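You operate a simulated robot arm through the tools that you are given. There is no shell and no other tool.

The job below is to be done with a simulated robot arm. You get a single attempt, and the scene is never put back.

TASK
Put things in order on the top of the grey box. At the end: the beige sanding block stands where the yellow brass collar stood; the silver gauge (marked "16 bar") stands where the black breather cap (marked "VENT") stood; the black breather cap is on the orange tray; the yellow brass collar stands where the silver gauge stood; the brown brush stands where the beige sanding block stood; whatever was shut is shut again. Leave all else as you found it, and nothing knocked over.

It is judged by the outcome, as a careful person would: the job done as asked, and still so three seconds after it is handed in. It fails if anything else is knocked over, pushed out of place, dropped, spilled or broken. A push-on lid holds only when it is set on centred and level and pressed home; a screw cap is set on level and turned clockwise until tight.

THE ROBOT
A 6-joint arm with a two-finger gripper, fixed in place. Base frame: the origin is at the foot of the arm, x ahead of it, y to its left, z up; the work surface is at about z = 0. Readings come in mm, degrees, newtons and seconds.
With the tool pointing down near the work surface it reaches from about 240 to 620 mm from the base axis. Its first joint turns from -66.0 to 66.0 degrees. Payload 1.37 kg.
The TCP is the grasp point between the finger pads, 22 mm short of the fingertips. In the tool frame z runs along the fingers and y along their closing line. The gripper opens to 92 mm; its body begins 65 mm behind the TCP.
Orientation is told as [roll, pitch, yaw] about the base's x, y, z axes, in that order, counted from this pose: with the fingers straight down and closing along the base's y, the tool's x points along the base's -x, its y along +y and its z along -z.

THE INTERFACE
- The arm moves only by the tool servo_tool. Its argument "targets" is a list of rows, each an object (a shift or turn left out is 0, a gripper value left out holds the last) with "fingers": the opening, from 0 (shut) to 1 (fully open); "linear": the shift along the tool's x, y, z in units of 20 mm (1.0 is 20 mm), a list of three; "dr": the turn, a rotation vector about the tool's x, y, z in units of 5 degrees (1.0 is 5 degrees), a list of three. In form: [{"fingers": fingers, "linear": [tx, ty, tz], "dr": [wx, wy, wz]}, ...]. A call has 1 to 20 rows; each row shifts and turns the commanded pose from where the row before left it, along the tool's axes as they then stand. A call with a number of a shift or a turn outside -1 to 1 is refused whole. Each row takes 0.2 s and may step no farther than 50 mm and 8.6 degrees from the row before; otherwise, or with a gripper value out of range, the whole call is refused. A pose out of reach is approached as far as the arm can. The call stops where the force on the tool passes 40 N (or 10 N more than at its start, if that is more) or the arm is blocked; 0.2 s more then pass. The fingers move at their own pace (about 59.9 mm/s each) and stop on an object; they squeeze with about 26 N. The grip force told is the motor's: it shows also when the fingers shut on nothing. Time passes only in rows, and 0.2 s behind the last, so rows that do not move let the fingers close. The reply holds the time, the measured pose of the TCP, the force on the tool along the base axes, the opening and the grip force, in the units named above and with some noise, with the torque about the TCP (base axes, N m) and any sound that the robot's microphone picked up.
- Cameras (640 x 400 px; columns grow to the right, rows downward): "scene" is fixed at [32.5, -430.8, 590.5]; the picture's right is [0.79, -0.61, 0.00], its down [-0.32, -0.42, -0.85] and it looks along [0.51, 0.67, -0.53] (base axes); focal length 349 px, centre (320, 200). "wrist" rides on the gripper at [71, 19, -102] in the tool frame; the picture's right is [-0.26, 0.96, 0.00], its down [-0.75, -0.20, -0.62] and it looks along [-0.60, -0.16, 0.78] (tool axes); focal length 280 px, centre (320, 200). There is no depth. A picture from a camera that has moved, and an enlarged one, comes with that camera's place and axes in the base frame and with its lens.
- get_image(camera): a new picture of that camera. The clock stands still meanwhile.
- enlarge(camera, box): a new picture of the part [left, top, right, bottom] of that camera's present view, enlarged. The clock stands still meanwhile.
- finish_job(): hands the job in; it is judged then, once.

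Places have to be worked out from the pictures, the camera data and where the tool is seen. Open the gripper and draw the arm clear of the work before you hand the job in, unless the task says otherwise.

The tools are called after "Call:" as name(argument=value, ...) on one line, values as JSON. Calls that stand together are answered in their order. servo_tool: Moves the arm, as the interface text tells. Its arguments: {"type":"object","properties":{"targets":{"type":"array","items":{"type":"object","properties":{"fingers":{"type":"number"},"linear":{"type":"array","items":{"type":"number"}},"dr":{"type":"array","items":{"type":"number"}}}}}},"required":["targets"]} The other tools are called the same way: get_image (camera) takes a picture; enlarge (camera, box) takes an enlarged picture of a part of a camera's view; finish_job () hands the job in.

At the start:

```text
clock: 0.0
tcp_pos: [405.6, 3.3, 317.8]
tool_rot: [0.1, -0.1, 0.1]
ft_force: [-0.6, -0.8, 0.3]
torque: [0.01, -0.02, -0.04]
grip_width: 92.0
grasp_force: 0.0
```

scene: 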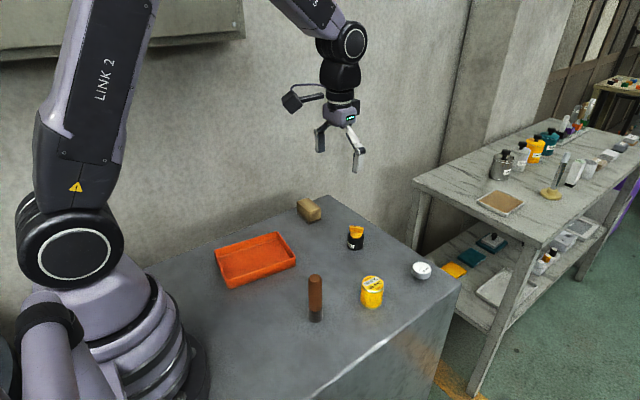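
wrist: 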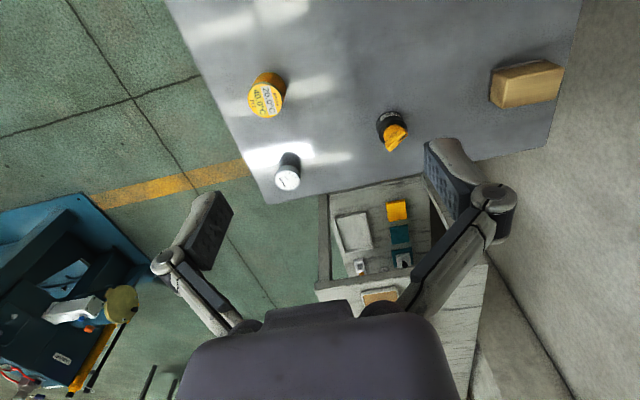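

I start by looking closer at the objects on the grey box from both cameras.

Call:
enlarge(camera="scene", box=[280, 180, 480, 340])

Call:
enlarge(camera="wrist", box=[230, 40, 430, 200])

Call:
enlarge(camera="scene", box=[200, 180, 340, 340])

```text
2.50 times, centred on (380, 260) of scene
camera zoom: at [32.5, -430.8, 590.5], right [0.79, -0.61, 0.0], down [-0.32, -0.42, -0.85], along [0.51, 0.67, -0.53], focal length 872 px, centre (170, 50)
```

zoom: 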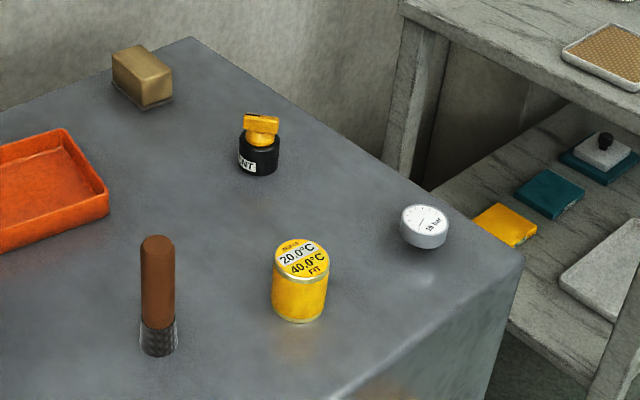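

```text
2.50 times, centred on (330, 120) of wrist
camera zoom: at [334.6, 23.2, 419.2], right [0.26, 0.97, 0.0], down [0.75, -0.2, 0.63], along [0.6, -0.16, -0.78], focal length 701 px, centre (295, 400)
```

zoom: 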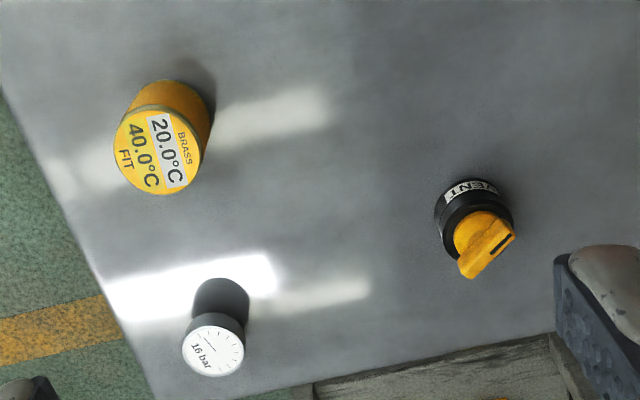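

```text
2.50 times, centred on (270, 260) of scene
camera zoom: at [32.5, -430.8, 590.5], right [0.79, -0.61, 0.0], down [-0.32, -0.42, -0.85], along [0.51, 0.67, -0.53], focal length 872 px, centre (445, 50)
```

zoom: 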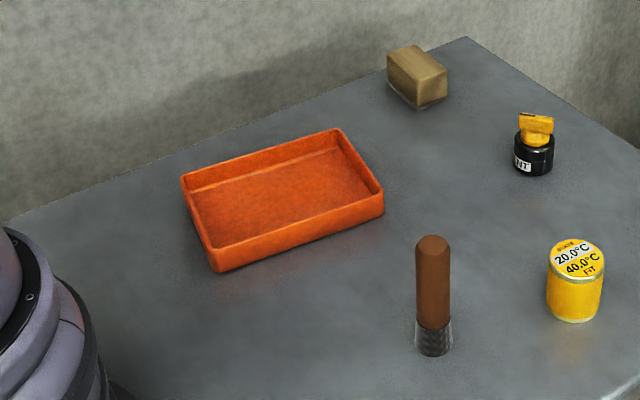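

The enlarged views are rendered sharply, so I zoom further onto each object to find its exact shape and place.

Call:
enlarge(camera="scene", box=[400, 245, 448, 290])

Call:
enlarge(camera="scene", box=[330, 210, 390, 260])

Call:
enlarge(camera="wrist", box=[260, 140, 316, 200])

Call:
enlarge(camera="wrist", box=[360, 100, 420, 160])

Call:
enlarge(camera="wrist", box=[235, 60, 300, 125])

Call:
enlarge(camera="scene", box=[350, 265, 395, 315])

Call:
enlarge(camera="scene", box=[290, 265, 340, 330])

Call:
enlarge(camera="scene", box=[285, 185, 335, 235])

```text
8.89 times, centred on (424, 268) of scene
camera zoom: at [32.5, -430.8, 590.5], right [0.79, -0.61, 0.0], down [-0.32, -0.42, -0.85], along [0.51, 0.67, -0.53], focal length 3100 px, centre (-604, -400)
```

zoom: 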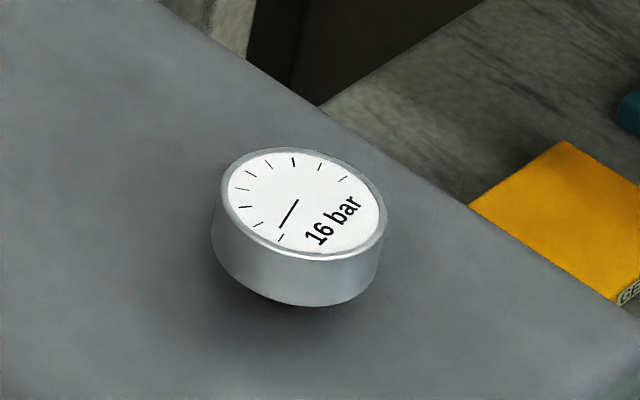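

```text
8.00 times, centred on (360, 235) of scene
camera zoom: at [32.5, -430.8, 590.5], right [0.79, -0.61, 0.0], down [-0.32, -0.42, -0.85], along [0.51, 0.67, -0.53], focal length 2790 px, centre (0, -80)
```

zoom: 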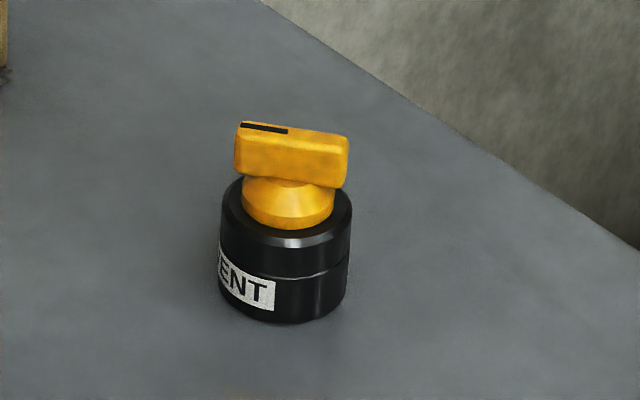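

```text
6.67 times, centred on (288, 170) of wrist
camera zoom: at [334.6, 23.2, 419.2], right [0.26, 0.97, 0.0], down [0.75, -0.2, 0.63], along [0.6, -0.16, -0.78], focal length 1869 px, centre (533, 400)
```

zoom: 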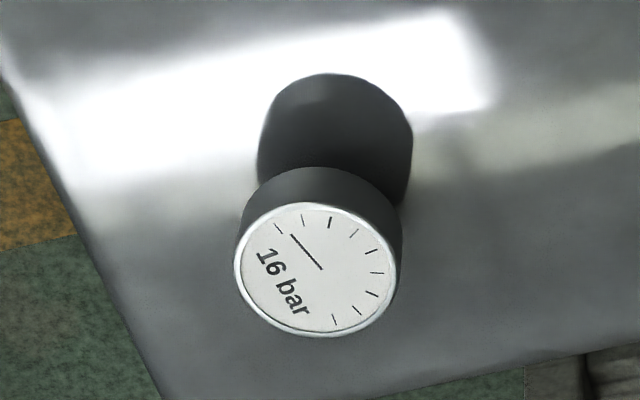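

```text
6.67 times, centred on (390, 130) of wrist
camera zoom: at [334.6, 23.2, 419.2], right [0.26, 0.97, 0.0], down [0.75, -0.2, 0.63], along [0.6, -0.16, -0.78], focal length 1869 px, centre (-147, 667)
```

zoom: 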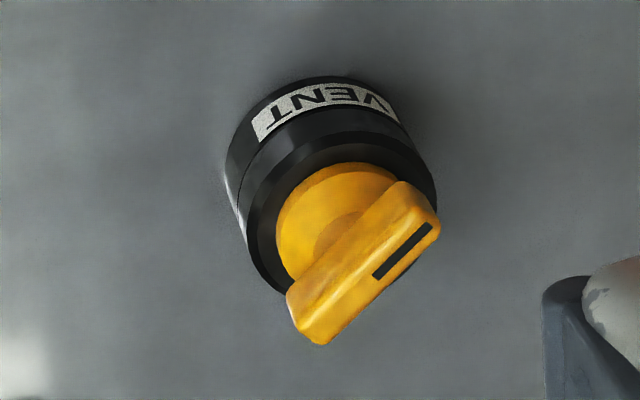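

```text
6.15 times, centred on (268, 92) of wrist
camera zoom: at [334.6, 23.2, 419.2], right [0.26, 0.97, 0.0], down [0.75, -0.2, 0.63], along [0.6, -0.16, -0.78], focal length 1726 px, centre (643, 862)
```

zoom: 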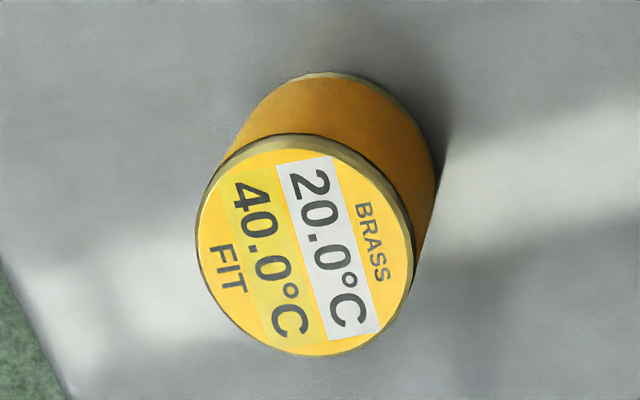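

```text
8.00 times, centred on (372, 290) of scene
camera zoom: at [32.5, -430.8, 590.5], right [0.79, -0.61, 0.0], down [-0.32, -0.42, -0.85], along [0.51, 0.67, -0.53], focal length 2790 px, centre (-100, -520)
```

zoom: 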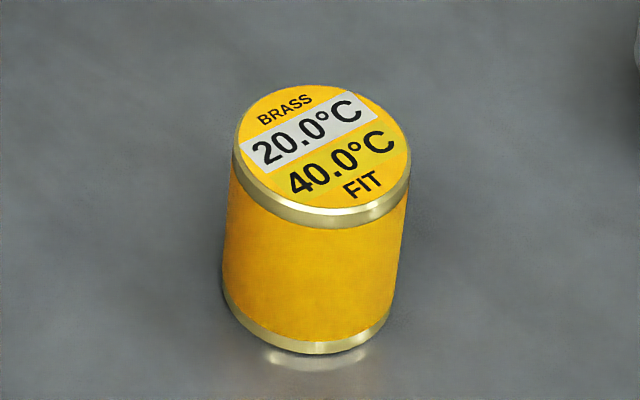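

```text
6.15 times, centred on (315, 298) of scene
camera zoom: at [32.5, -430.8, 590.5], right [0.79, -0.61, 0.0], down [-0.32, -0.42, -0.85], along [0.51, 0.67, -0.53], focal length 2146 px, centre (351, -400)
```

zoom: 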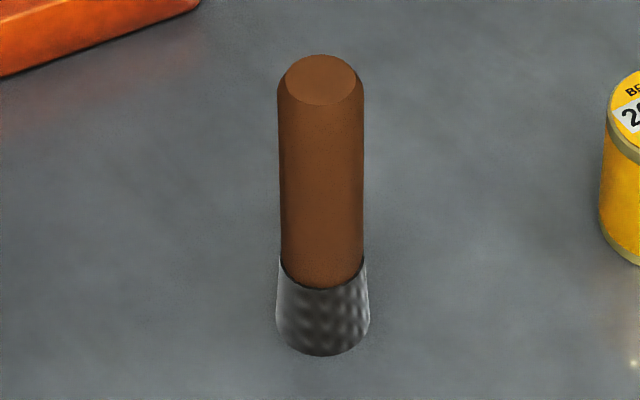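

```text
8.00 times, centred on (310, 210) of scene
camera zoom: at [32.5, -430.8, 590.5], right [0.79, -0.61, 0.0], down [-0.32, -0.42, -0.85], along [0.51, 0.67, -0.53], focal length 2790 px, centre (400, 120)
```

zoom: 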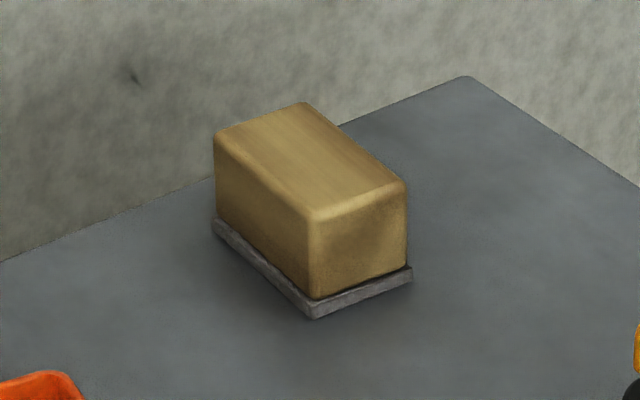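

The objects triangulate to: cap (541, 82), gauge (580, -99, top about 30), collar (440, -80, about 50 high), brush (318, -42, about 118 high), block (524, 264), tray centre about (302, 185). I go above the cap first, well clear of everything, and check alignment there.

Call:
servo_tool(targets=[{"fingers": 1, "linear": [-0.752, 0.437, 0.932]}, {"linear": [-0.752, 0.437, 0.932]}, {"linear": [-0.752, 0.437, 0.932]}, {"linear": [-0.752, 0.437, 0.932]}, {"linear": [-0.752, 0.437, 0.932]}, {"linear": [-0.752, 0.437, 0.932]}, {"linear": [-0.752, 0.437, 0.932]}, {"linear": [-0.752, 0.437, 0.932]}, {"linear": [-0.752, 0.437, 0.932]}])

```text
clock: 2.0
tcp_pos: [541.5, 83.4, 149.8]
tool_rot: [0.0, -0.1, 0.1]
ft_force: [0.1, -0.8, -0.2]
torque: [0.01, -0.02, 0.01]
grip_width: 92.2
grasp_force: 0.1
```

The tool is above the cap's estimated place; I look with the wrist and the scene camera to check the alignment.

Call:
get_image(camera="wrist")

Call:
get_image(camera="scene")

```text
taken
camera wrist: at [469.9, 103.4, 252.0], right [0.26, 0.97, 0.0], down [0.75, -0.2, 0.63], along [0.6, -0.16, -0.78], focal length 280 px, centre (320, 200)
```

wrist: 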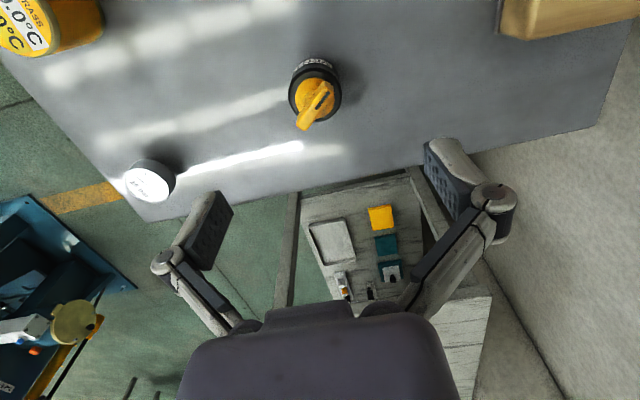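

```text
taken
```

scene: 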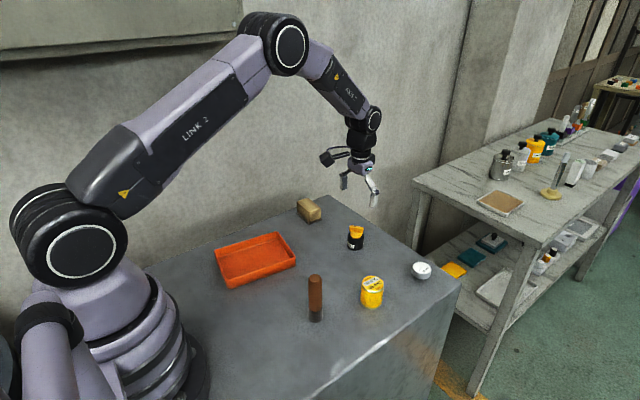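

The cap is about on axis. I zoom on it and on the gauge, collar and block to refine their places.

Call:
enlarge(camera="wrist", box=[275, 45, 355, 135])

Call:
enlarge(camera="wrist", box=[110, 140, 190, 215])

Call:
enlarge(camera="wrist", box=[480, 0, 640, 60])

```text
4.44 times, centred on (315, 90) of wrist
camera zoom: at [469.9, 103.4, 252.0], right [0.26, 0.97, 0.0], down [0.75, -0.2, 0.63], along [0.6, -0.16, -0.78], focal length 1246 px, centre (342, 689)
```

zoom: 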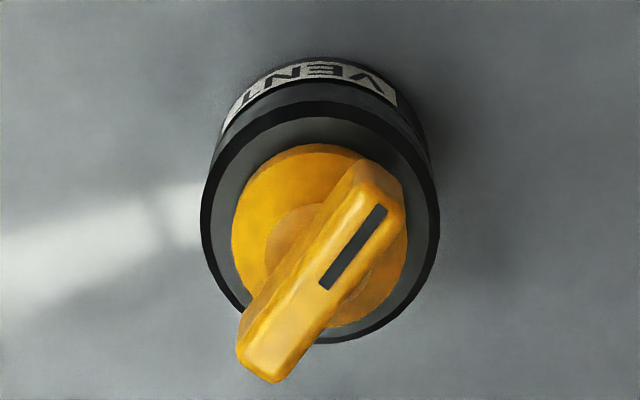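

```text
5.33 times, centred on (150, 178) of wrist
camera zoom: at [469.9, 103.4, 252.0], right [0.26, 0.97, 0.0], down [0.75, -0.2, 0.63], along [0.6, -0.16, -0.78], focal length 1495 px, centre (1227, 320)
```

zoom: 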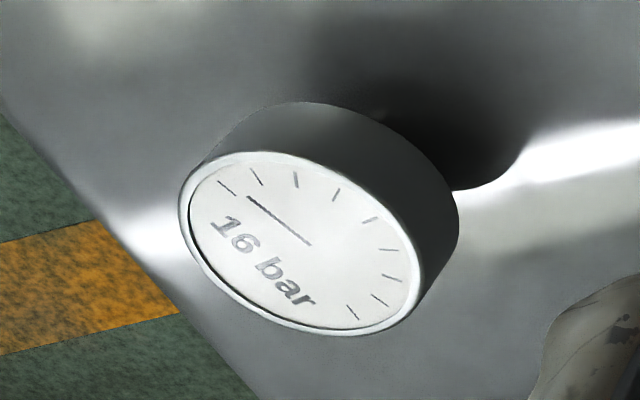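

```text
4.00 times, centred on (560, 30) of wrist
camera zoom: at [469.9, 103.4, 252.0], right [0.26, 0.97, 0.0], down [0.75, -0.2, 0.63], along [0.6, -0.16, -0.78], focal length 1122 px, centre (-640, 880)
```

zoom: 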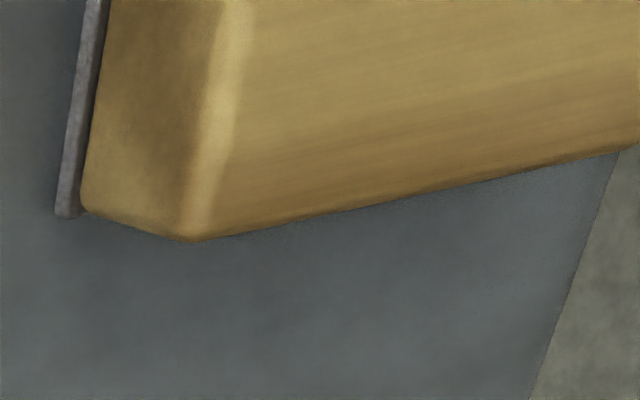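

The cap's centre is about (539.5, 81), some 4 mm to -y of the tool axis. I correct for that and descend so the pads take the black body, with the fingertips about 3 mm above the surface.

Call:
servo_tool(targets=[{"fingers": 1, "linear": [0.075, -0.195, 0.8]}, {"linear": [0, 0, 0.95]}, {"linear": [0, 0, 0.95]}, {"linear": [0, 0, 0.95]}, {"linear": [0, 0, 0.95]}, {"linear": [0, 0, 0.9]}, {"linear": [0, 0, 0.7]}])

```text
clock: 3.6
tcp_pos: [541.4, 79.4, 24.8]
tool_rot: [0.0, -0.1, 0.1]
ft_force: [1.0, -0.3, -0.8]
torque: [-0.04, -0.01, -0.02]
grip_width: 92.1
grasp_force: 0.0
```

Now at z about 25 with no contact. I take a picture before I close the fingers.

Call:
get_image(camera="wrist")

Call:
enlarge(camera="scene", box=[310, 180, 420, 270])

```text
taken
camera wrist: at [469.8, 98.0, 127.0], right [0.26, 0.97, 0.0], down [0.75, -0.2, 0.63], along [0.61, -0.16, -0.78], focal length 280 px, centre (320, 200)
```

wrist: 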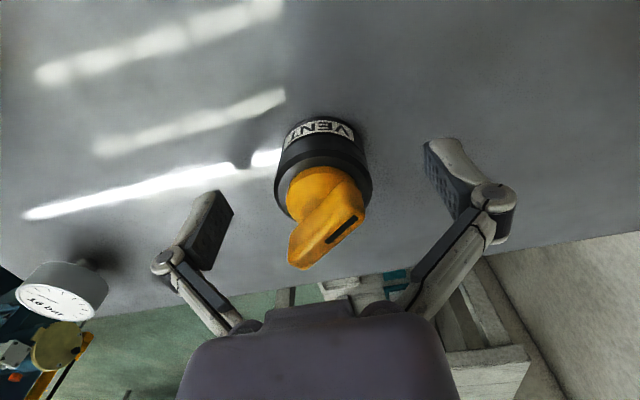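

```text
4.44 times, centred on (365, 225) of scene
camera zoom: at [32.5, -430.8, 590.5], right [0.79, -0.61, 0.0], down [-0.32, -0.42, -0.85], along [0.51, 0.67, -0.53], focal length 1550 px, centre (120, 89)
```

zoom: 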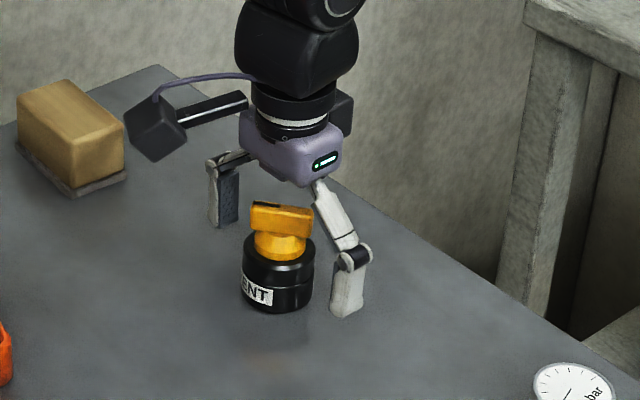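

The cap sits centred between the pads. From this low viewpoint I also look at the gauge's foot.

Call:
enlarge(camera="wrist", box=[10, 235, 125, 330])

Call:
enlarge(camera="wrist", box=[180, 100, 480, 280])

```text
4.21 times, centred on (68, 282) of wrist
camera zoom: at [469.8, 98.0, 127.0], right [0.26, 0.97, 0.0], down [0.75, -0.2, 0.63], along [0.61, -0.16, -0.78], focal length 1181 px, centre (1383, -147)
```

zoom: 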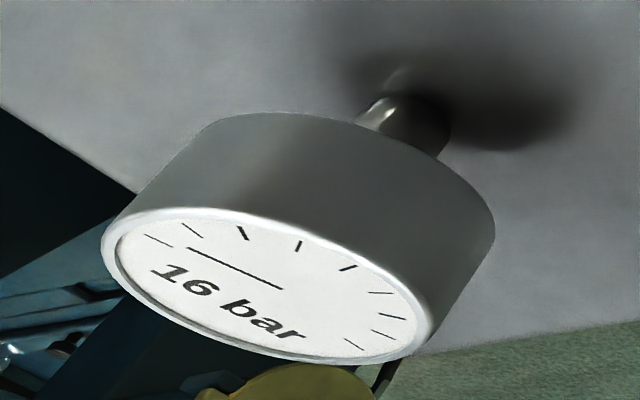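

```text
2.13 times, centred on (330, 190) of wrist
camera zoom: at [469.8, 98.0, 127.0], right [0.26, 0.97, 0.0], down [0.75, -0.2, 0.63], along [0.61, -0.16, -0.78], focal length 598 px, centre (299, 221)
```

zoom: 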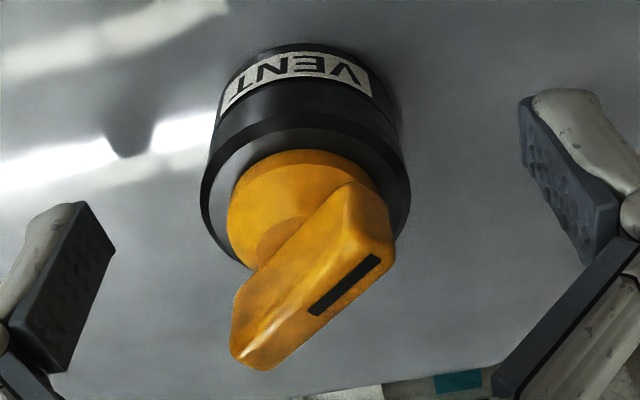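

The gauge stands on a narrow stem, so it will need care later. Now I close the fingers on the cap's black body.

Call:
servo_tool(targets=[{"fingers": 0}, {"fingers": 0}, {"fingers": 0}, {"fingers": 0}, {"fingers": 0}])

```text
clock: 4.8
tcp_pos: [542.1, 77.8, 25.0]
tool_rot: [0.0, -0.1, 0.1]
ft_force: [0.2, 2.0, 3.5]
torque: [-0.02, 0.0, -0.02]
grip_width: 40.4
grasp_force: 25.9
```

The grip holds at 40.4 mm. I lift the cap straight up 100 mm and look at it.

Call:
servo_tool(targets=[{"linear": [0, 0, -0.25]}, {"linear": [0, 0, -0.5]}, {"linear": [0, 0, -0.75]}, {"linear": [0, 0, -0.9]}, {"linear": [0, 0, -0.9]}, {"linear": [0, 0, -0.9]}, {"linear": [0, 0, -0.8]}])

Call:
get_image(camera="wrist")

Call:
get_image(camera="scene")

```text
clock: 6.4
tcp_pos: [539.5, 76.8, 125.1]
tool_rot: [0.1, -0.2, 0.1]
ft_force: [0.4, 0.9, 0.0]
torque: [0.0, -0.02, -0.04]
grip_width: 40.5
grasp_force: 26.7
```

```text
taken
camera wrist: at [468.6, 96.6, 227.4], right [0.26, 0.97, 0.0], down [0.75, -0.2, 0.63], along [0.6, -0.16, -0.78], focal length 280 px, centre (320, 200)
```

wrist: 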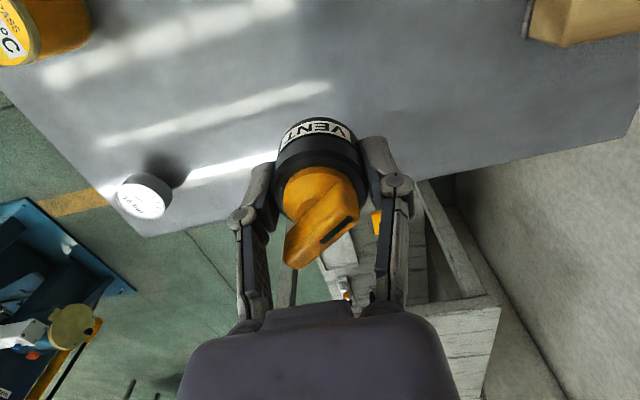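

```text
taken
```

scene: 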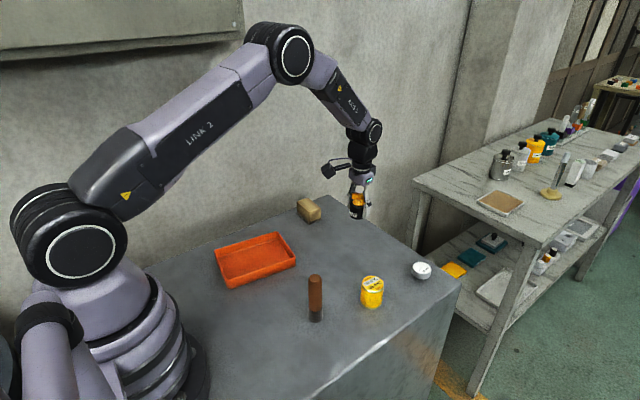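

The cap is held upright and nothing else moved. The tray's rim corners come out at about (212,140), (373,113), (389,221), (227,248), so its centre is about (300, 181), turned by -10°. I carry the cap over there at height.

Call:
servo_tool(targets=[{"linear": [0.5, 0.22, 0]}, {"linear": [0.92, 0.4, 0]}, {"linear": [0.92, 0.4, 0]}, {"linear": [0.92, 0.4, 0]}, {"linear": [0.92, 0.4, 0]}, {"linear": [0.92, 0.4, 0]}, {"linear": [0.92, 0.4, 0]}, {"linear": [0.92, 0.4, 0]}, {"linear": [0.92, 0.4, 0]}, {"linear": [0.92, 0.4, 0]}, {"linear": [0.92, 0.4, 0]}, {"linear": [0.92, 0.4, 0]}, {"linear": [0.92, 0.4, 0]}, {"linear": [0.43, 0.18, 0]}])

Call:
servo_tool(targets=[{"dr": [0, 0, -1]}, {"dr": [0, 0, -1]}, {"dr": [0, 0, -1]}, {"dr": [0, 0, -1]}, {"dr": [0, 0, -1]}, {"dr": [0, 0, -1]}, {"dr": [0, 0, -1]}, {"dr": [0, 0, -1]}, {"dr": [0, 0, -1]}, {"dr": [0, 0, -1]}, {"dr": [0, 0, -1]}, {"dr": [0, 0, -1]}, {"dr": [0, 0, -1]}, {"dr": [0, 0, -1]}, {"dr": [0, 0, -1]}, {"dr": [0, 0, -1]}])

Call:
get_image(camera="wrist")

Call:
get_image(camera="scene")

```text
clock: 9.4
tcp_pos: [300.2, 182.9, 127.0]
tool_rot: [-0.1, -0.1, 0.1]
ft_force: [0.3, -0.3, -0.9]
torque: [0.0, 0.0, 0.05]
grip_width: 40.4
grasp_force: 26.0
```

```text
clock: 12.8
tcp_pos: [300.4, 182.2, 125.4]
tool_rot: [0.0, 0.0, 80.1]
ft_force: [-0.4, -0.3, -0.2]
torque: [0.01, -0.03, 0.0]
grip_width: 40.0
grasp_force: 26.2
```

```text
taken
camera wrist: at [269.1, 115.5, 227.5], right [-0.91, 0.42, 0.0], down [0.33, 0.71, 0.63], along [0.27, 0.57, -0.78], focal length 280 px, centre (320, 200)
```

wrist: 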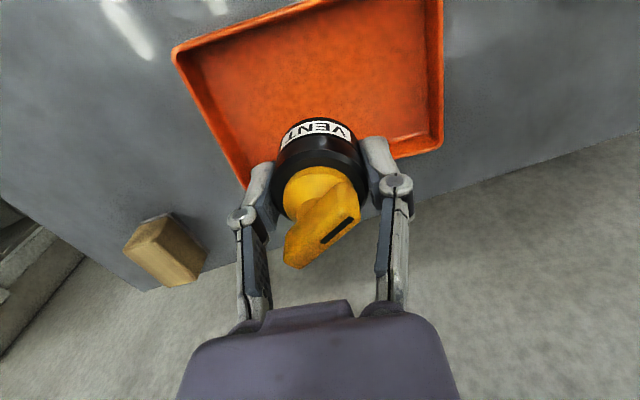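

```text
taken
```

scene: 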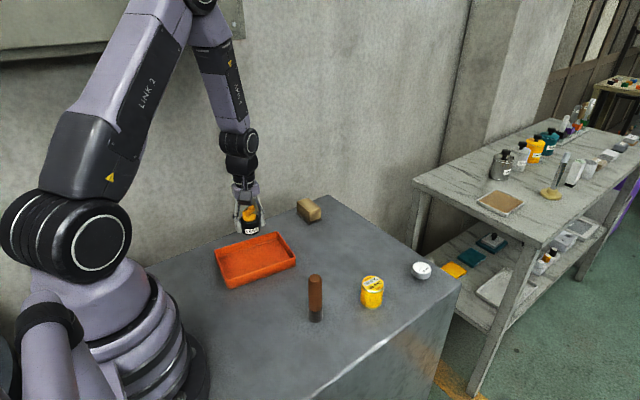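

The tool axis meets the tray floor near its middle and the fingers close along the tray's long side. I lower quickly to z about 40 and then in small steps, feeling for the floor.

Call:
servo_tool(targets=[{"linear": [0, 0, 0.6]}, {"linear": [0, 0, 0.9]}, {"linear": [0, 0, 0.9]}, {"linear": [0, 0, 0.9]}, {"linear": [0, 0, 0.6]}, {"linear": [0, 0, 0.3]}, {"linear": [0, 0, 0.2]}])

Call:
servo_tool(targets=[{"linear": [0, 0, 0.1]}, {"linear": [0, 0, 0.1]}])

Call:
get_image(camera="wrist")

Call:
enlarge(camera="scene", box=[195, 200, 315, 300])

```text
clock: 14.4
tcp_pos: [299.0, 182.8, 37.6]
tool_rot: [-0.2, 0.0, 80.2]
ft_force: [0.1, -0.5, -1.0]
torque: [-0.01, -0.01, 0.02]
grip_width: 40.3
grasp_force: 25.7
```

```text
clock: 15.0
tcp_pos: [298.8, 181.7, 34.6]
tool_rot: [0.0, 0.0, 80.1]
ft_force: [0.7, 0.5, -0.8]
torque: [-0.04, -0.02, -0.01]
grip_width: 40.2
grasp_force: 26.3
```

```text
taken
camera wrist: at [267.7, 115.9, 136.3], right [-0.91, 0.42, 0.0], down [0.33, 0.71, 0.63], along [0.27, 0.57, -0.78], focal length 280 px, centre (320, 200)
```

wrist: 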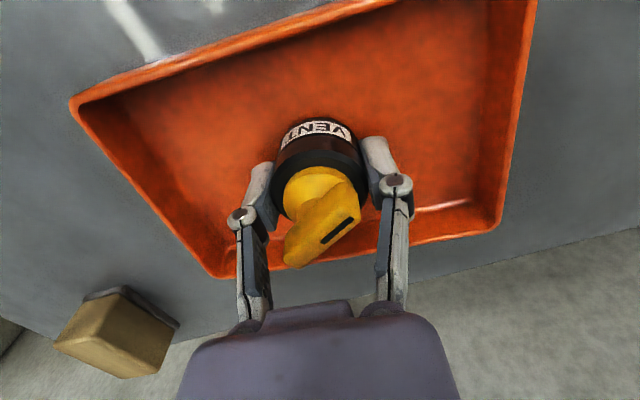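

```text
4.00 times, centred on (255, 250) of scene
camera zoom: at [32.5, -430.8, 590.5], right [0.79, -0.61, 0.0], down [-0.32, -0.42, -0.85], along [0.51, 0.67, -0.53], focal length 1395 px, centre (580, 0)
```

zoom: 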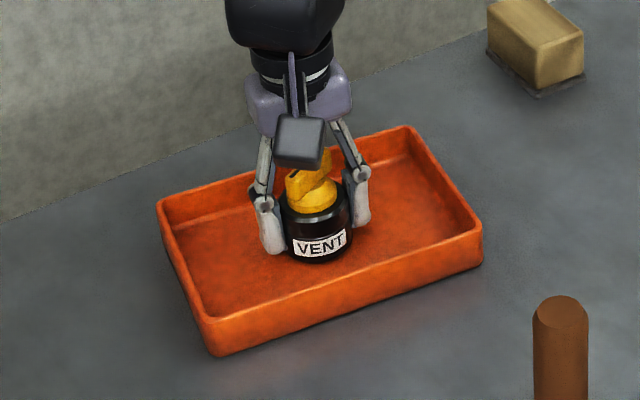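

It is well centred in the tray with about 5-8 mm still to go. I continue down in 1-2 mm steps watching the force.

Call:
servo_tool(targets=[{"linear": [0, 0, 0.1]}, {"linear": [0, 0, 0.1]}, {"linear": [0, 0, 0]}])

Call:
servo_tool(targets=[{"linear": [0, 0, 0.05]}, {"linear": [0, 0, 0]}])

Call:
servo_tool(targets=[{"linear": [0, 0, 0.05]}, {"linear": [0, 0, 0]}])

```text
clock: 15.8
tcp_pos: [300.0, 181.6, 30.3]
tool_rot: [0.0, 0.0, 80.1]
ft_force: [-7.9, 1.2, 22.8]
torque: [0.02, 0.2, 0.02]
grip_width: 40.6
grasp_force: 26.4
```

```text
clock: 16.4
tcp_pos: [300.9, 182.7, 29.9]
tool_rot: [0.0, 0.1, 80.0]
ft_force: [-5.7, -1.6, 22.0]
torque: [-0.04, 0.16, 0.04]
grip_width: 40.2
grasp_force: 26.0
```

```text
clock: 17.0
tcp_pos: [301.0, 182.5, 28.2]
tool_rot: [0.0, -0.2, 80.1]
ft_force: [-3.5, 4.4, 20.2]
torque: [0.07, 0.09, 0.05]
grip_width: 40.5
grasp_force: 26.7
```

Contact with the tray floor came at z about 31 (20 N, the cap has settled down in the pads). I ease off 1 mm and open the fingers part way.

Call:
servo_tool(targets=[{"linear": [0, 0, -0.06]}, {"linear": [0, 0, 0]}])

Call:
servo_tool(targets=[{"fingers": 0.65}, {"fingers": 0.65}, {"fingers": 0.65}])

Call:
get_image(camera="wrist")

```text
clock: 17.6
tcp_pos: [298.5, 180.8, 29.0]
tool_rot: [0.1, 0.0, 80.1]
ft_force: [0.1, 0.4, -1.0]
torque: [0.01, -0.02, -0.03]
grip_width: 40.4
grasp_force: 25.8
```

```text
clock: 18.4
tcp_pos: [299.7, 181.0, 27.9]
tool_rot: [0.1, -0.2, 80.1]
ft_force: [1.0, -0.3, -0.6]
torque: [0.01, -0.04, -0.01]
grip_width: 59.6
grasp_force: 0.1
```

```text
taken
camera wrist: at [268.8, 115.2, 131.2], right [-0.91, 0.42, 0.0], down [0.33, 0.71, 0.63], along [0.27, 0.57, -0.78], focal length 280 px, centre (320, 200)
```

wrist: 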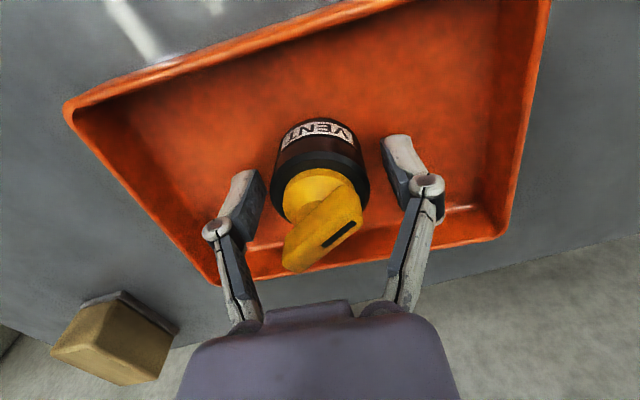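

The cap stands upright in the tray, free of the fingers. I rise straight up and turn back to zero yaw.

Call:
servo_tool(targets=[{"linear": [0, 0, -0.3]}, {"linear": [0, 0, -0.7]}, {"linear": [0, 0, -1]}, {"linear": [0, 0, -1]}, {"linear": [0, 0, -1]}, {"linear": [0, 0, -1]}, {"linear": [0, 0, -1]}, {"linear": [0, 0, -0.5]}])

Call:
servo_tool(targets=[{"fingers": 1, "dr": [0, 0, 1]}, {"dr": [0, 0, 1]}, {"dr": [0, 0, 1]}, {"dr": [0, 0, 1]}, {"dr": [0, 0, 1]}, {"dr": [0, 0, 1]}, {"dr": [0, 0, 1]}, {"dr": [0, 0, 1]}, {"dr": [0, 0, 1]}, {"dr": [0, 0, 1]}, {"dr": [0, 0, 1]}, {"dr": [0, 0, 1]}, {"dr": [0, 0, 1]}, {"dr": [0, 0, 1]}, {"dr": [0, 0, 1]}, {"dr": [0, 0, 1]}])

Call:
get_image(camera="scene")

```text
clock: 20.2
tcp_pos: [302.7, 183.8, 160.0]
tool_rot: [-0.1, 0.0, 80.1]
ft_force: [0.8, -0.7, 0.7]
torque: [0.01, 0.02, -0.02]
grip_width: 59.8
grasp_force: 0.0
```

```text
clock: 23.6
tcp_pos: [300.6, 182.3, 159.7]
tool_rot: [-0.1, 0.0, 0.0]
ft_force: [-0.7, 0.0, -0.6]
torque: [0.01, 0.02, -0.01]
grip_width: 92.0
grasp_force: 0.1
```

```text
taken
```

scene: 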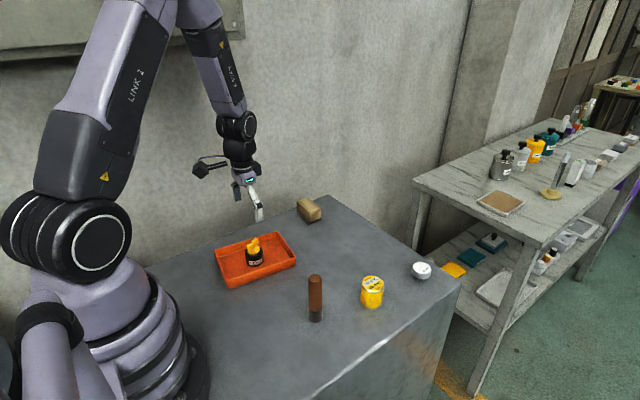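

The cap rests in the tray and all else is in place. I travel at height to above the gauge.

Call:
servo_tool(targets=[{"fingers": 1, "linear": [-0.931, -0.938, 0.05]}, {"linear": [-0.931, -0.938, 0.05]}, {"linear": [-0.931, -0.938, 0.05]}, {"linear": [-0.931, -0.938, 0.05]}, {"linear": [-0.931, -0.938, 0.05]}, {"linear": [-0.931, -0.938, 0.05]}, {"linear": [-0.931, -0.938, 0.05]}, {"linear": [-0.931, -0.938, 0.05]}, {"linear": [-0.931, -0.938, 0.05]}, {"linear": [-0.931, -0.938, 0.05]}, {"linear": [-0.931, -0.938, 0.05]}, {"linear": [-0.931, -0.938, 0.05]}, {"linear": [-0.931, -0.938, 0.05]}, {"linear": [-0.931, -0.938, 0.05]}, {"linear": [-0.931, -0.938, 0.05]}, {"linear": [0, 0, 0]}])

Call:
get_image(camera="wrist")

Call:
enlarge(camera="wrist", box=[270, 40, 370, 140])

```text
clock: 27.0
tcp_pos: [579.2, -100.5, 143.2]
tool_rot: [0.0, 0.0, 0.1]
ft_force: [0.0, -0.1, -0.1]
torque: [0.01, -0.01, -0.01]
grip_width: 92.1
grasp_force: 0.1
```

```text
taken
camera wrist: at [508.5, -81.1, 244.2], right [0.26, 0.97, 0.0], down [0.75, -0.2, 0.63], along [0.6, -0.16, -0.78], focal length 280 px, centre (320, 200)
```

wrist: 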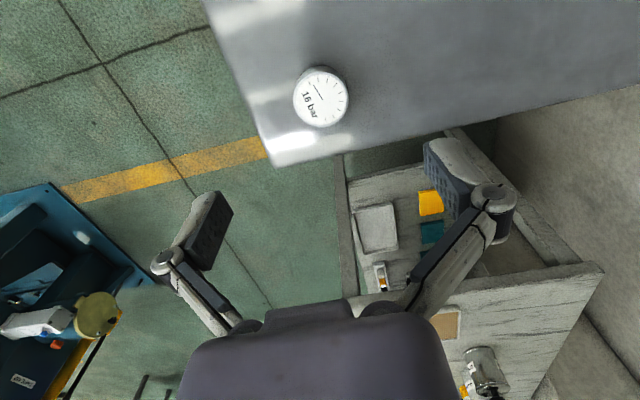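

```text
4.00 times, centred on (320, 90) of wrist
camera zoom: at [508.5, -81.1, 244.2], right [0.26, 0.97, 0.0], down [0.75, -0.2, 0.63], along [0.6, -0.16, -0.78], focal length 1122 px, centre (320, 640)
```

zoom: 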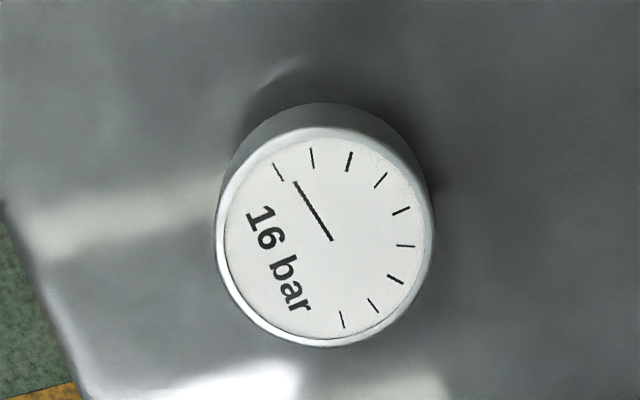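

The gauge's face centre is at (579.5, -99.4), practically under the tool axis. I descend slowly to z about 25 with the fingers wide open.

Call:
servo_tool(targets=[{"fingers": 1, "linear": [0, 0.035, 0.7]}, {"linear": [0, 0, 0.9]}, {"linear": [0, 0, 0.9]}, {"linear": [0, 0, 0.9]}, {"linear": [0, 0, 0.9]}, {"linear": [0, 0, 0.8]}, {"linear": [0, 0, 0.5]}, {"linear": [0, 0, 0.3]}, {"linear": [0, 0, 0]}])

Call:
get_image(camera="wrist")

Call:
enlarge(camera="scene", box=[375, 215, 475, 300])

```text
clock: 29.0
tcp_pos: [579.1, -97.5, 27.1]
tool_rot: [0.0, -0.1, 0.1]
ft_force: [0.3, 0.3, 0.2]
torque: [0.01, 0.0, -0.02]
grip_width: 92.1
grasp_force: 0.0
```

```text
taken
camera wrist: at [508.4, -78.9, 128.1], right [0.26, 0.97, 0.0], down [0.75, -0.2, 0.63], along [0.6, -0.16, -0.78], focal length 280 px, centre (320, 200)
```

wrist: 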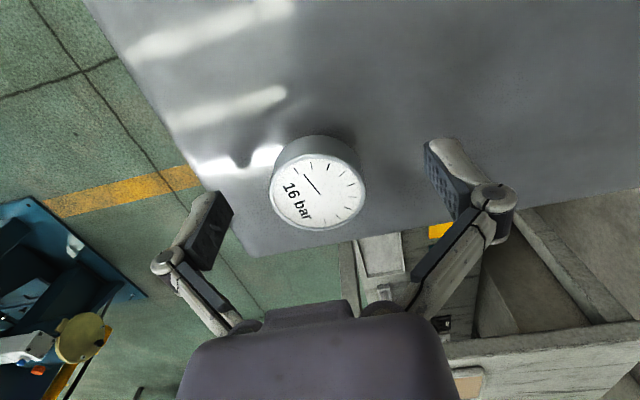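

```text
4.71 times, centred on (425, 258) of scene
camera zoom: at [32.5, -430.8, 590.5], right [0.79, -0.61, 0.0], down [-0.32, -0.42, -0.85], along [0.51, 0.67, -0.53], focal length 1641 px, centre (-174, -71)
```

zoom: 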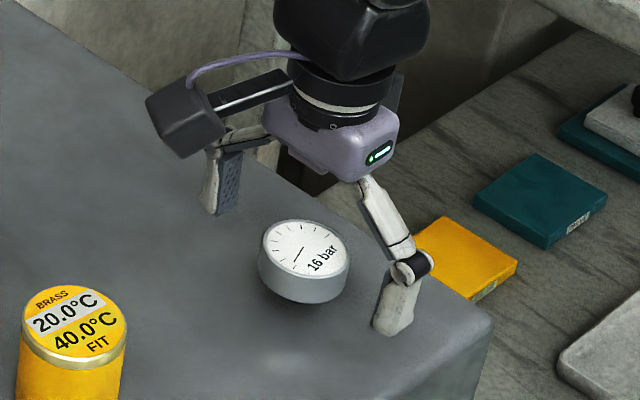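

The gauge is centred between the pads within about 1 mm. I shift 1 mm to -y, go 2 mm lower, and close on the case.

Call:
servo_tool(targets=[{"fingers": 1, "linear": [0, -0.05, 0.1]}, {"fingers": 1}])

Call:
servo_tool(targets=[{"fingers": 0.6}, {"fingers": 0.5}, {"fingers": 0.47}, {"fingers": 0.44}, {"fingers": 0}, {"fingers": 0}])

Call:
enlarge(camera="wrist", box=[220, 100, 420, 260])

Call:
enlarge(camera="scene", box=[375, 215, 475, 300])

```text
clock: 29.6
tcp_pos: [580.1, -99.1, 22.9]
tool_rot: [-0.1, 0.0, 0.2]
ft_force: [0.2, -0.3, 0.0]
torque: [0.04, 0.01, -0.02]
grip_width: 91.9
grasp_force: 0.0
```

```text
clock: 31.0
tcp_pos: [579.7, -98.7, 23.1]
tool_rot: [0.0, -0.1, 0.2]
ft_force: [-0.1, -0.6, 1.7]
torque: [0.02, 0.04, -0.05]
grip_width: 44.7
grasp_force: 26.3
```

```text
2.50 times, centred on (320, 180) of wrist
camera zoom: at [508.3, -80.1, 125.9], right [0.26, 0.97, 0.0], down [0.75, -0.2, 0.63], along [0.6, -0.16, -0.78], focal length 701 px, centre (320, 250)
```

zoom: 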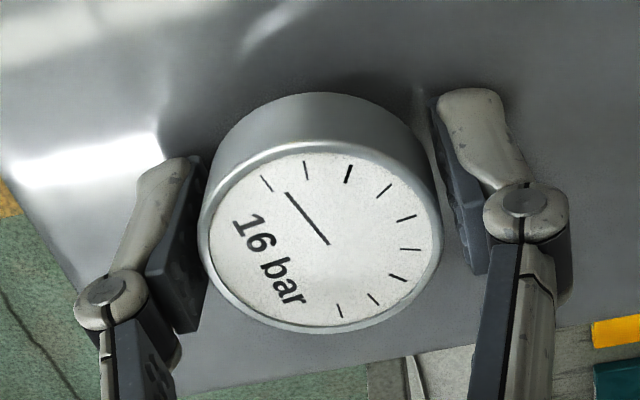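

```text
4.71 times, centred on (425, 258) of scene
camera zoom: at [32.5, -430.8, 590.5], right [0.79, -0.61, 0.0], down [-0.32, -0.42, -0.85], along [0.51, 0.67, -0.53], focal length 1641 px, centre (-174, -71)
```

zoom: 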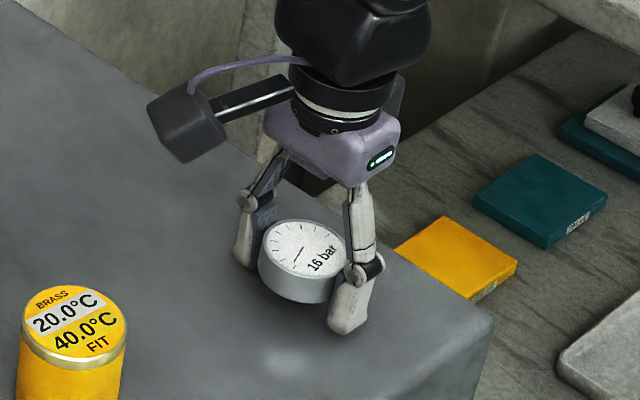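

Gripped at 44.7 mm on the case. I lift gently and check it hangs straight.

Call:
servo_tool(targets=[{"linear": [0, 0, -0.1]}, {"linear": [0, 0, -0.3]}, {"linear": [0, 0, -0.6]}, {"linear": [0, 0, -0.8]}, {"linear": [0, 0, -0.8]}, {"linear": [0, 0, -0.8]}, {"linear": [0, 0, -0.6]}, {"linear": [0, 0, 0]}])

Call:
enlarge(camera="wrist", box=[220, 100, 420, 260])

Call:
enlarge(camera="scene", box=[355, 165, 475, 300])

```text
clock: 32.8
tcp_pos: [579.6, -99.9, 106.8]
tool_rot: [0.0, -0.2, 0.2]
ft_force: [-1.4, -0.5, -0.7]
torque: [0.01, 0.02, -0.02]
grip_width: 44.5
grasp_force: 25.8
```

```text
2.50 times, centred on (320, 180) of wrist
camera zoom: at [508.9, -80.4, 208.2], right [0.26, 0.97, 0.0], down [0.75, -0.2, 0.63], along [0.6, -0.16, -0.78], focal length 701 px, centre (320, 250)
```

zoom: 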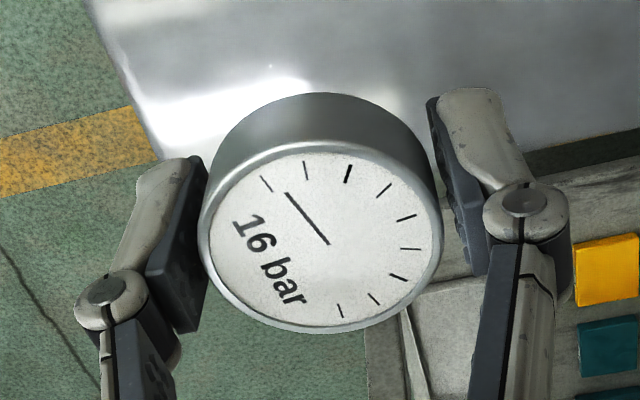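

```text
2.96 times, centred on (415, 232) of scene
camera zoom: at [32.5, -430.8, 590.5], right [0.79, -0.61, 0.0], down [-0.32, -0.42, -0.85], along [0.51, 0.67, -0.53], focal length 1033 px, centre (38, 104)
```

zoom: 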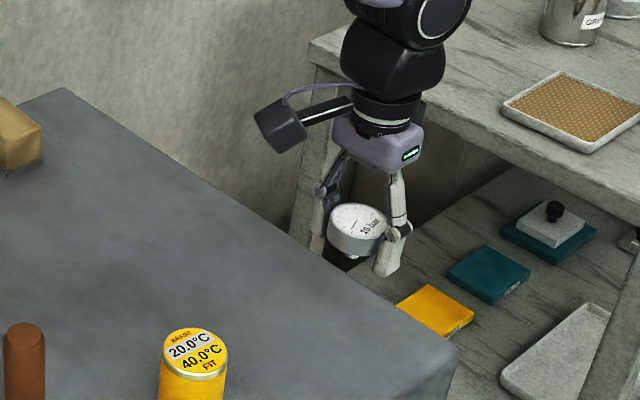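

The gauge hangs straight and unshifted. I move it at height to where the cap stood, (539.5, 80.5).

Call:
servo_tool(targets=[{"linear": [0.1, 0.4, 0]}, {"linear": [0.2, 0.9, 0]}, {"linear": [0.2, 0.9, 0]}, {"linear": [0.2, 0.9, 0]}, {"linear": [0.2, 0.9, 0]}, {"linear": [0.2, 0.9, 0]}, {"linear": [0.2, 0.9, 0]}, {"linear": [0.2, 0.9, 0]}, {"linear": [0.2, 0.9, 0]}, {"linear": [0.2, 0.9, 0]}, {"linear": [0.1, 0.45, 0]}, {"linear": [0, 0, 0]}])

Call:
get_image(camera="wrist")

```text
clock: 35.4
tcp_pos: [540.2, 79.3, 104.0]
tool_rot: [0.0, -0.2, 0.2]
ft_force: [-0.1, -0.4, 0.4]
torque: [0.0, -0.02, 0.02]
grip_width: 44.8
grasp_force: 26.0
```

```text
taken
camera wrist: at [468.3, 98.7, 205.7], right [0.26, 0.97, 0.0], down [0.75, -0.2, 0.63], along [0.6, -0.16, -0.78], focal length 280 px, centre (320, 200)
```

wrist: 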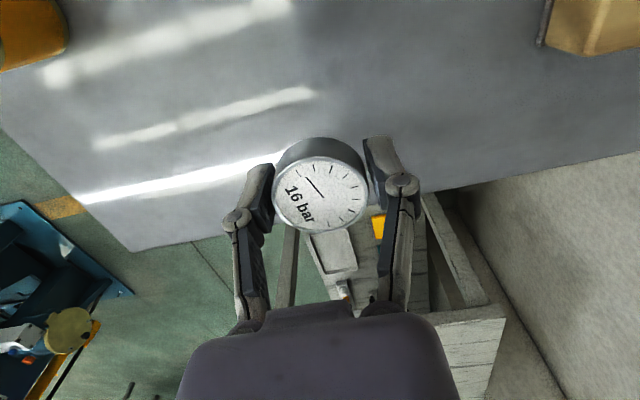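

Positioned above the cap's former place. I descend to about 5 mm above the set-down height, then feel down step by step.

Call:
servo_tool(targets=[{"linear": [0, 0.05, 0.4]}, {"linear": [0, 0, 0.8]}, {"linear": [0, 0, 0.8]}, {"linear": [0, 0, 0.8]}, {"linear": [0, 0, 0.6]}, {"linear": [0, 0, 0.3]}, {"linear": [0, 0, 0.1]}, {"linear": [0, 0, 0]}])

```text
clock: 37.2
tcp_pos: [539.1, 81.1, 28.3]
tool_rot: [0.1, -0.1, 0.0]
ft_force: [-0.9, 0.2, -0.5]
torque: [0.02, 0.0, -0.03]
grip_width: 44.5
grasp_force: 26.2
```

No contact yet at z about 28. I go on 2 mm and wait.

Call:
servo_tool(targets=[{"linear": [0, 0, 0.05]}, {"linear": [0, 0, 0.05]}, {"linear": [0, 0, 0]}])

```text
clock: 38.0
tcp_pos: [539.8, 81.2, 25.7]
tool_rot: [0.1, -0.1, 0.0]
ft_force: [0.5, 0.6, -0.3]
torque: [-0.04, 0.02, -0.04]
grip_width: 44.5
grasp_force: 26.3
```

Still free at z about 26. One more millimetre at a time.

Call:
servo_tool(targets=[{"linear": [0, 0, 0.05]}, {"linear": [0, 0, 0]}])

```text
clock: 38.6
tcp_pos: [539.4, 79.7, 24.7]
tool_rot: [0.0, -0.1, 0.1]
ft_force: [0.0, 0.5, -0.7]
torque: [-0.01, -0.01, -0.01]
grip_width: 44.4
grasp_force: 25.6
```

No contact force yet; another half to one millimetre down.

Call:
servo_tool(targets=[{"linear": [0, 0, 0.04]}, {"linear": [0, 0, 0]}])

```text
clock: 39.2
tcp_pos: [539.0, 80.6, 24.1]
tool_rot: [0.0, 0.0, 0.0]
ft_force: [-1.6, 0.8, -1.2]
torque: [0.01, 0.01, 0.04]
grip_width: 44.4
grasp_force: 25.7
```

Still free; I continue with a small step.

Call:
servo_tool(targets=[{"linear": [0, 0, 0.04]}, {"linear": [0, 0, 0]}])

```text
clock: 39.8
tcp_pos: [539.8, 79.4, 24.2]
tool_rot: [0.0, -0.1, 0.1]
ft_force: [-1.9, 1.9, 5.8]
torque: [0.03, 0.05, 0.0]
grip_width: 44.7
grasp_force: 25.4
```

Contact (about 6 N) — the stem stands on the surface. I open the fingers gently to about 60 mm.

Call:
servo_tool(targets=[{"fingers": 0.52}, {"fingers": 0.56}, {"fingers": 0.65}, {"fingers": 0.7}, {"fingers": 0.7}])

Call:
get_image(camera="wrist")

Call:
enlarge(camera="scene", box=[310, 180, 420, 270])

```text
clock: 41.0
tcp_pos: [539.1, 78.7, 23.5]
tool_rot: [0.0, -0.1, 0.1]
ft_force: [0.1, -0.2, -0.5]
torque: [0.02, 0.0, -0.02]
grip_width: 64.5
grasp_force: 0.1
```

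```text
taken
camera wrist: at [468.3, 99.0, 125.4], right [0.26, 0.97, 0.0], down [0.75, -0.2, 0.63], along [0.6, -0.16, -0.78], focal length 280 px, centre (320, 200)
```

wrist: 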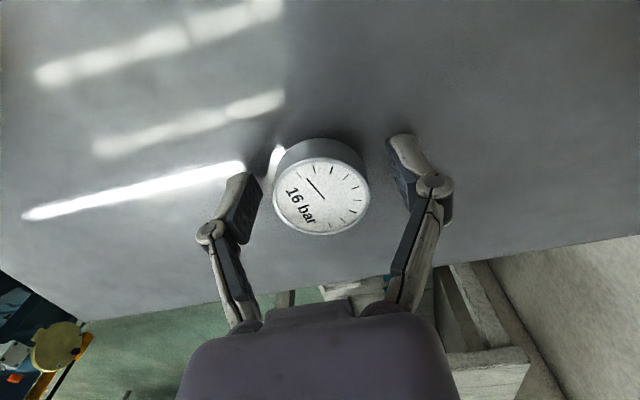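

```text
4.44 times, centred on (365, 225) of scene
camera zoom: at [32.5, -430.8, 590.5], right [0.79, -0.61, 0.0], down [-0.32, -0.42, -0.85], along [0.51, 0.67, -0.53], focal length 1550 px, centre (120, 89)
```

zoom: 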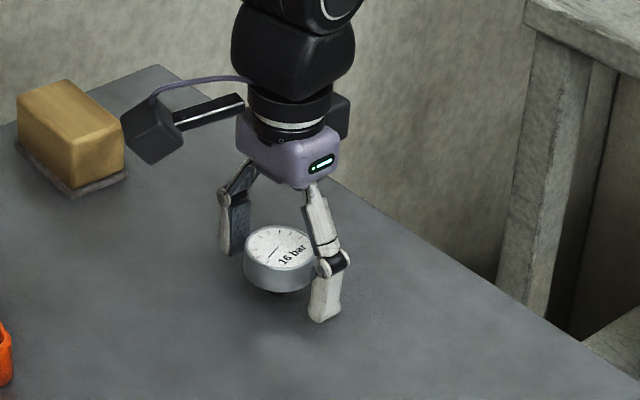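

The gauge stands upright and free. I rise straight up with the fingers at that opening.

Call:
servo_tool(targets=[{"fingers": 0.8, "linear": [0, 0, -0.2]}, {"linear": [0, 0, -0.6]}, {"linear": [0, 0, -1]}, {"linear": [0, 0, -1]}, {"linear": [0, 0, -1]}, {"linear": [0, 0, -1]}, {"linear": [0, 0, -1]}, {"linear": [0, 0, -0.7]}, {"linear": [0, 0, 0]}])

Call:
get_image(camera="wrist")

```text
clock: 43.0
tcp_pos: [539.3, 80.8, 155.6]
tool_rot: [0.0, -0.1, 0.1]
ft_force: [-0.3, -0.3, -0.6]
torque: [0.01, -0.01, 0.02]
grip_width: 73.4
grasp_force: 0.1
```

```text
taken
camera wrist: at [467.8, 99.8, 256.8], right [0.26, 0.97, 0.0], down [0.75, -0.2, 0.63], along [0.6, -0.16, -0.78], focal length 280 px, centre (320, 200)
```

wrist: 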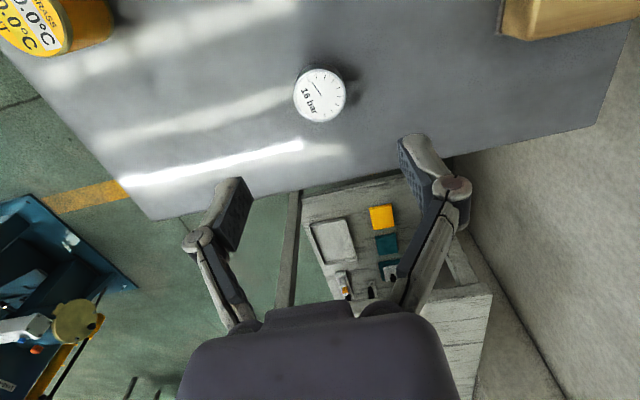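

The gauge is in its new place. For the collar I turn the tool to yaw +90, so that the camera housing stays on the -y side, away from the standing brush.

Call:
servo_tool(targets=[{"fingers": 1, "dr": [0, 0, -1]}, {"dr": [0, 0, -1]}, {"dr": [0, 0, -1]}, {"dr": [0, 0, -1]}, {"dr": [0, 0, -1]}, {"dr": [0, 0, -1]}, {"dr": [0, 0, -1]}, {"dr": [0, 0, -1]}, {"dr": [0, 0, -1]}, {"dr": [0, 0, -1]}, {"dr": [0, 0, -1]}, {"dr": [0, 0, -1]}, {"dr": [0, 0, -1]}, {"dr": [0, 0, -1]}, {"dr": [0, 0, -1]}, {"dr": [0, 0, -1]}, {"dr": [0, 0, -1]}, {"dr": [0, 0, -1]}])

```text
clock: 46.8
tcp_pos: [538.6, 79.9, 153.5]
tool_rot: [-0.1, 0.0, 90.2]
ft_force: [0.3, 0.0, 0.1]
torque: [0.0, 0.02, 0.02]
grip_width: 91.9
grasp_force: 0.0
```

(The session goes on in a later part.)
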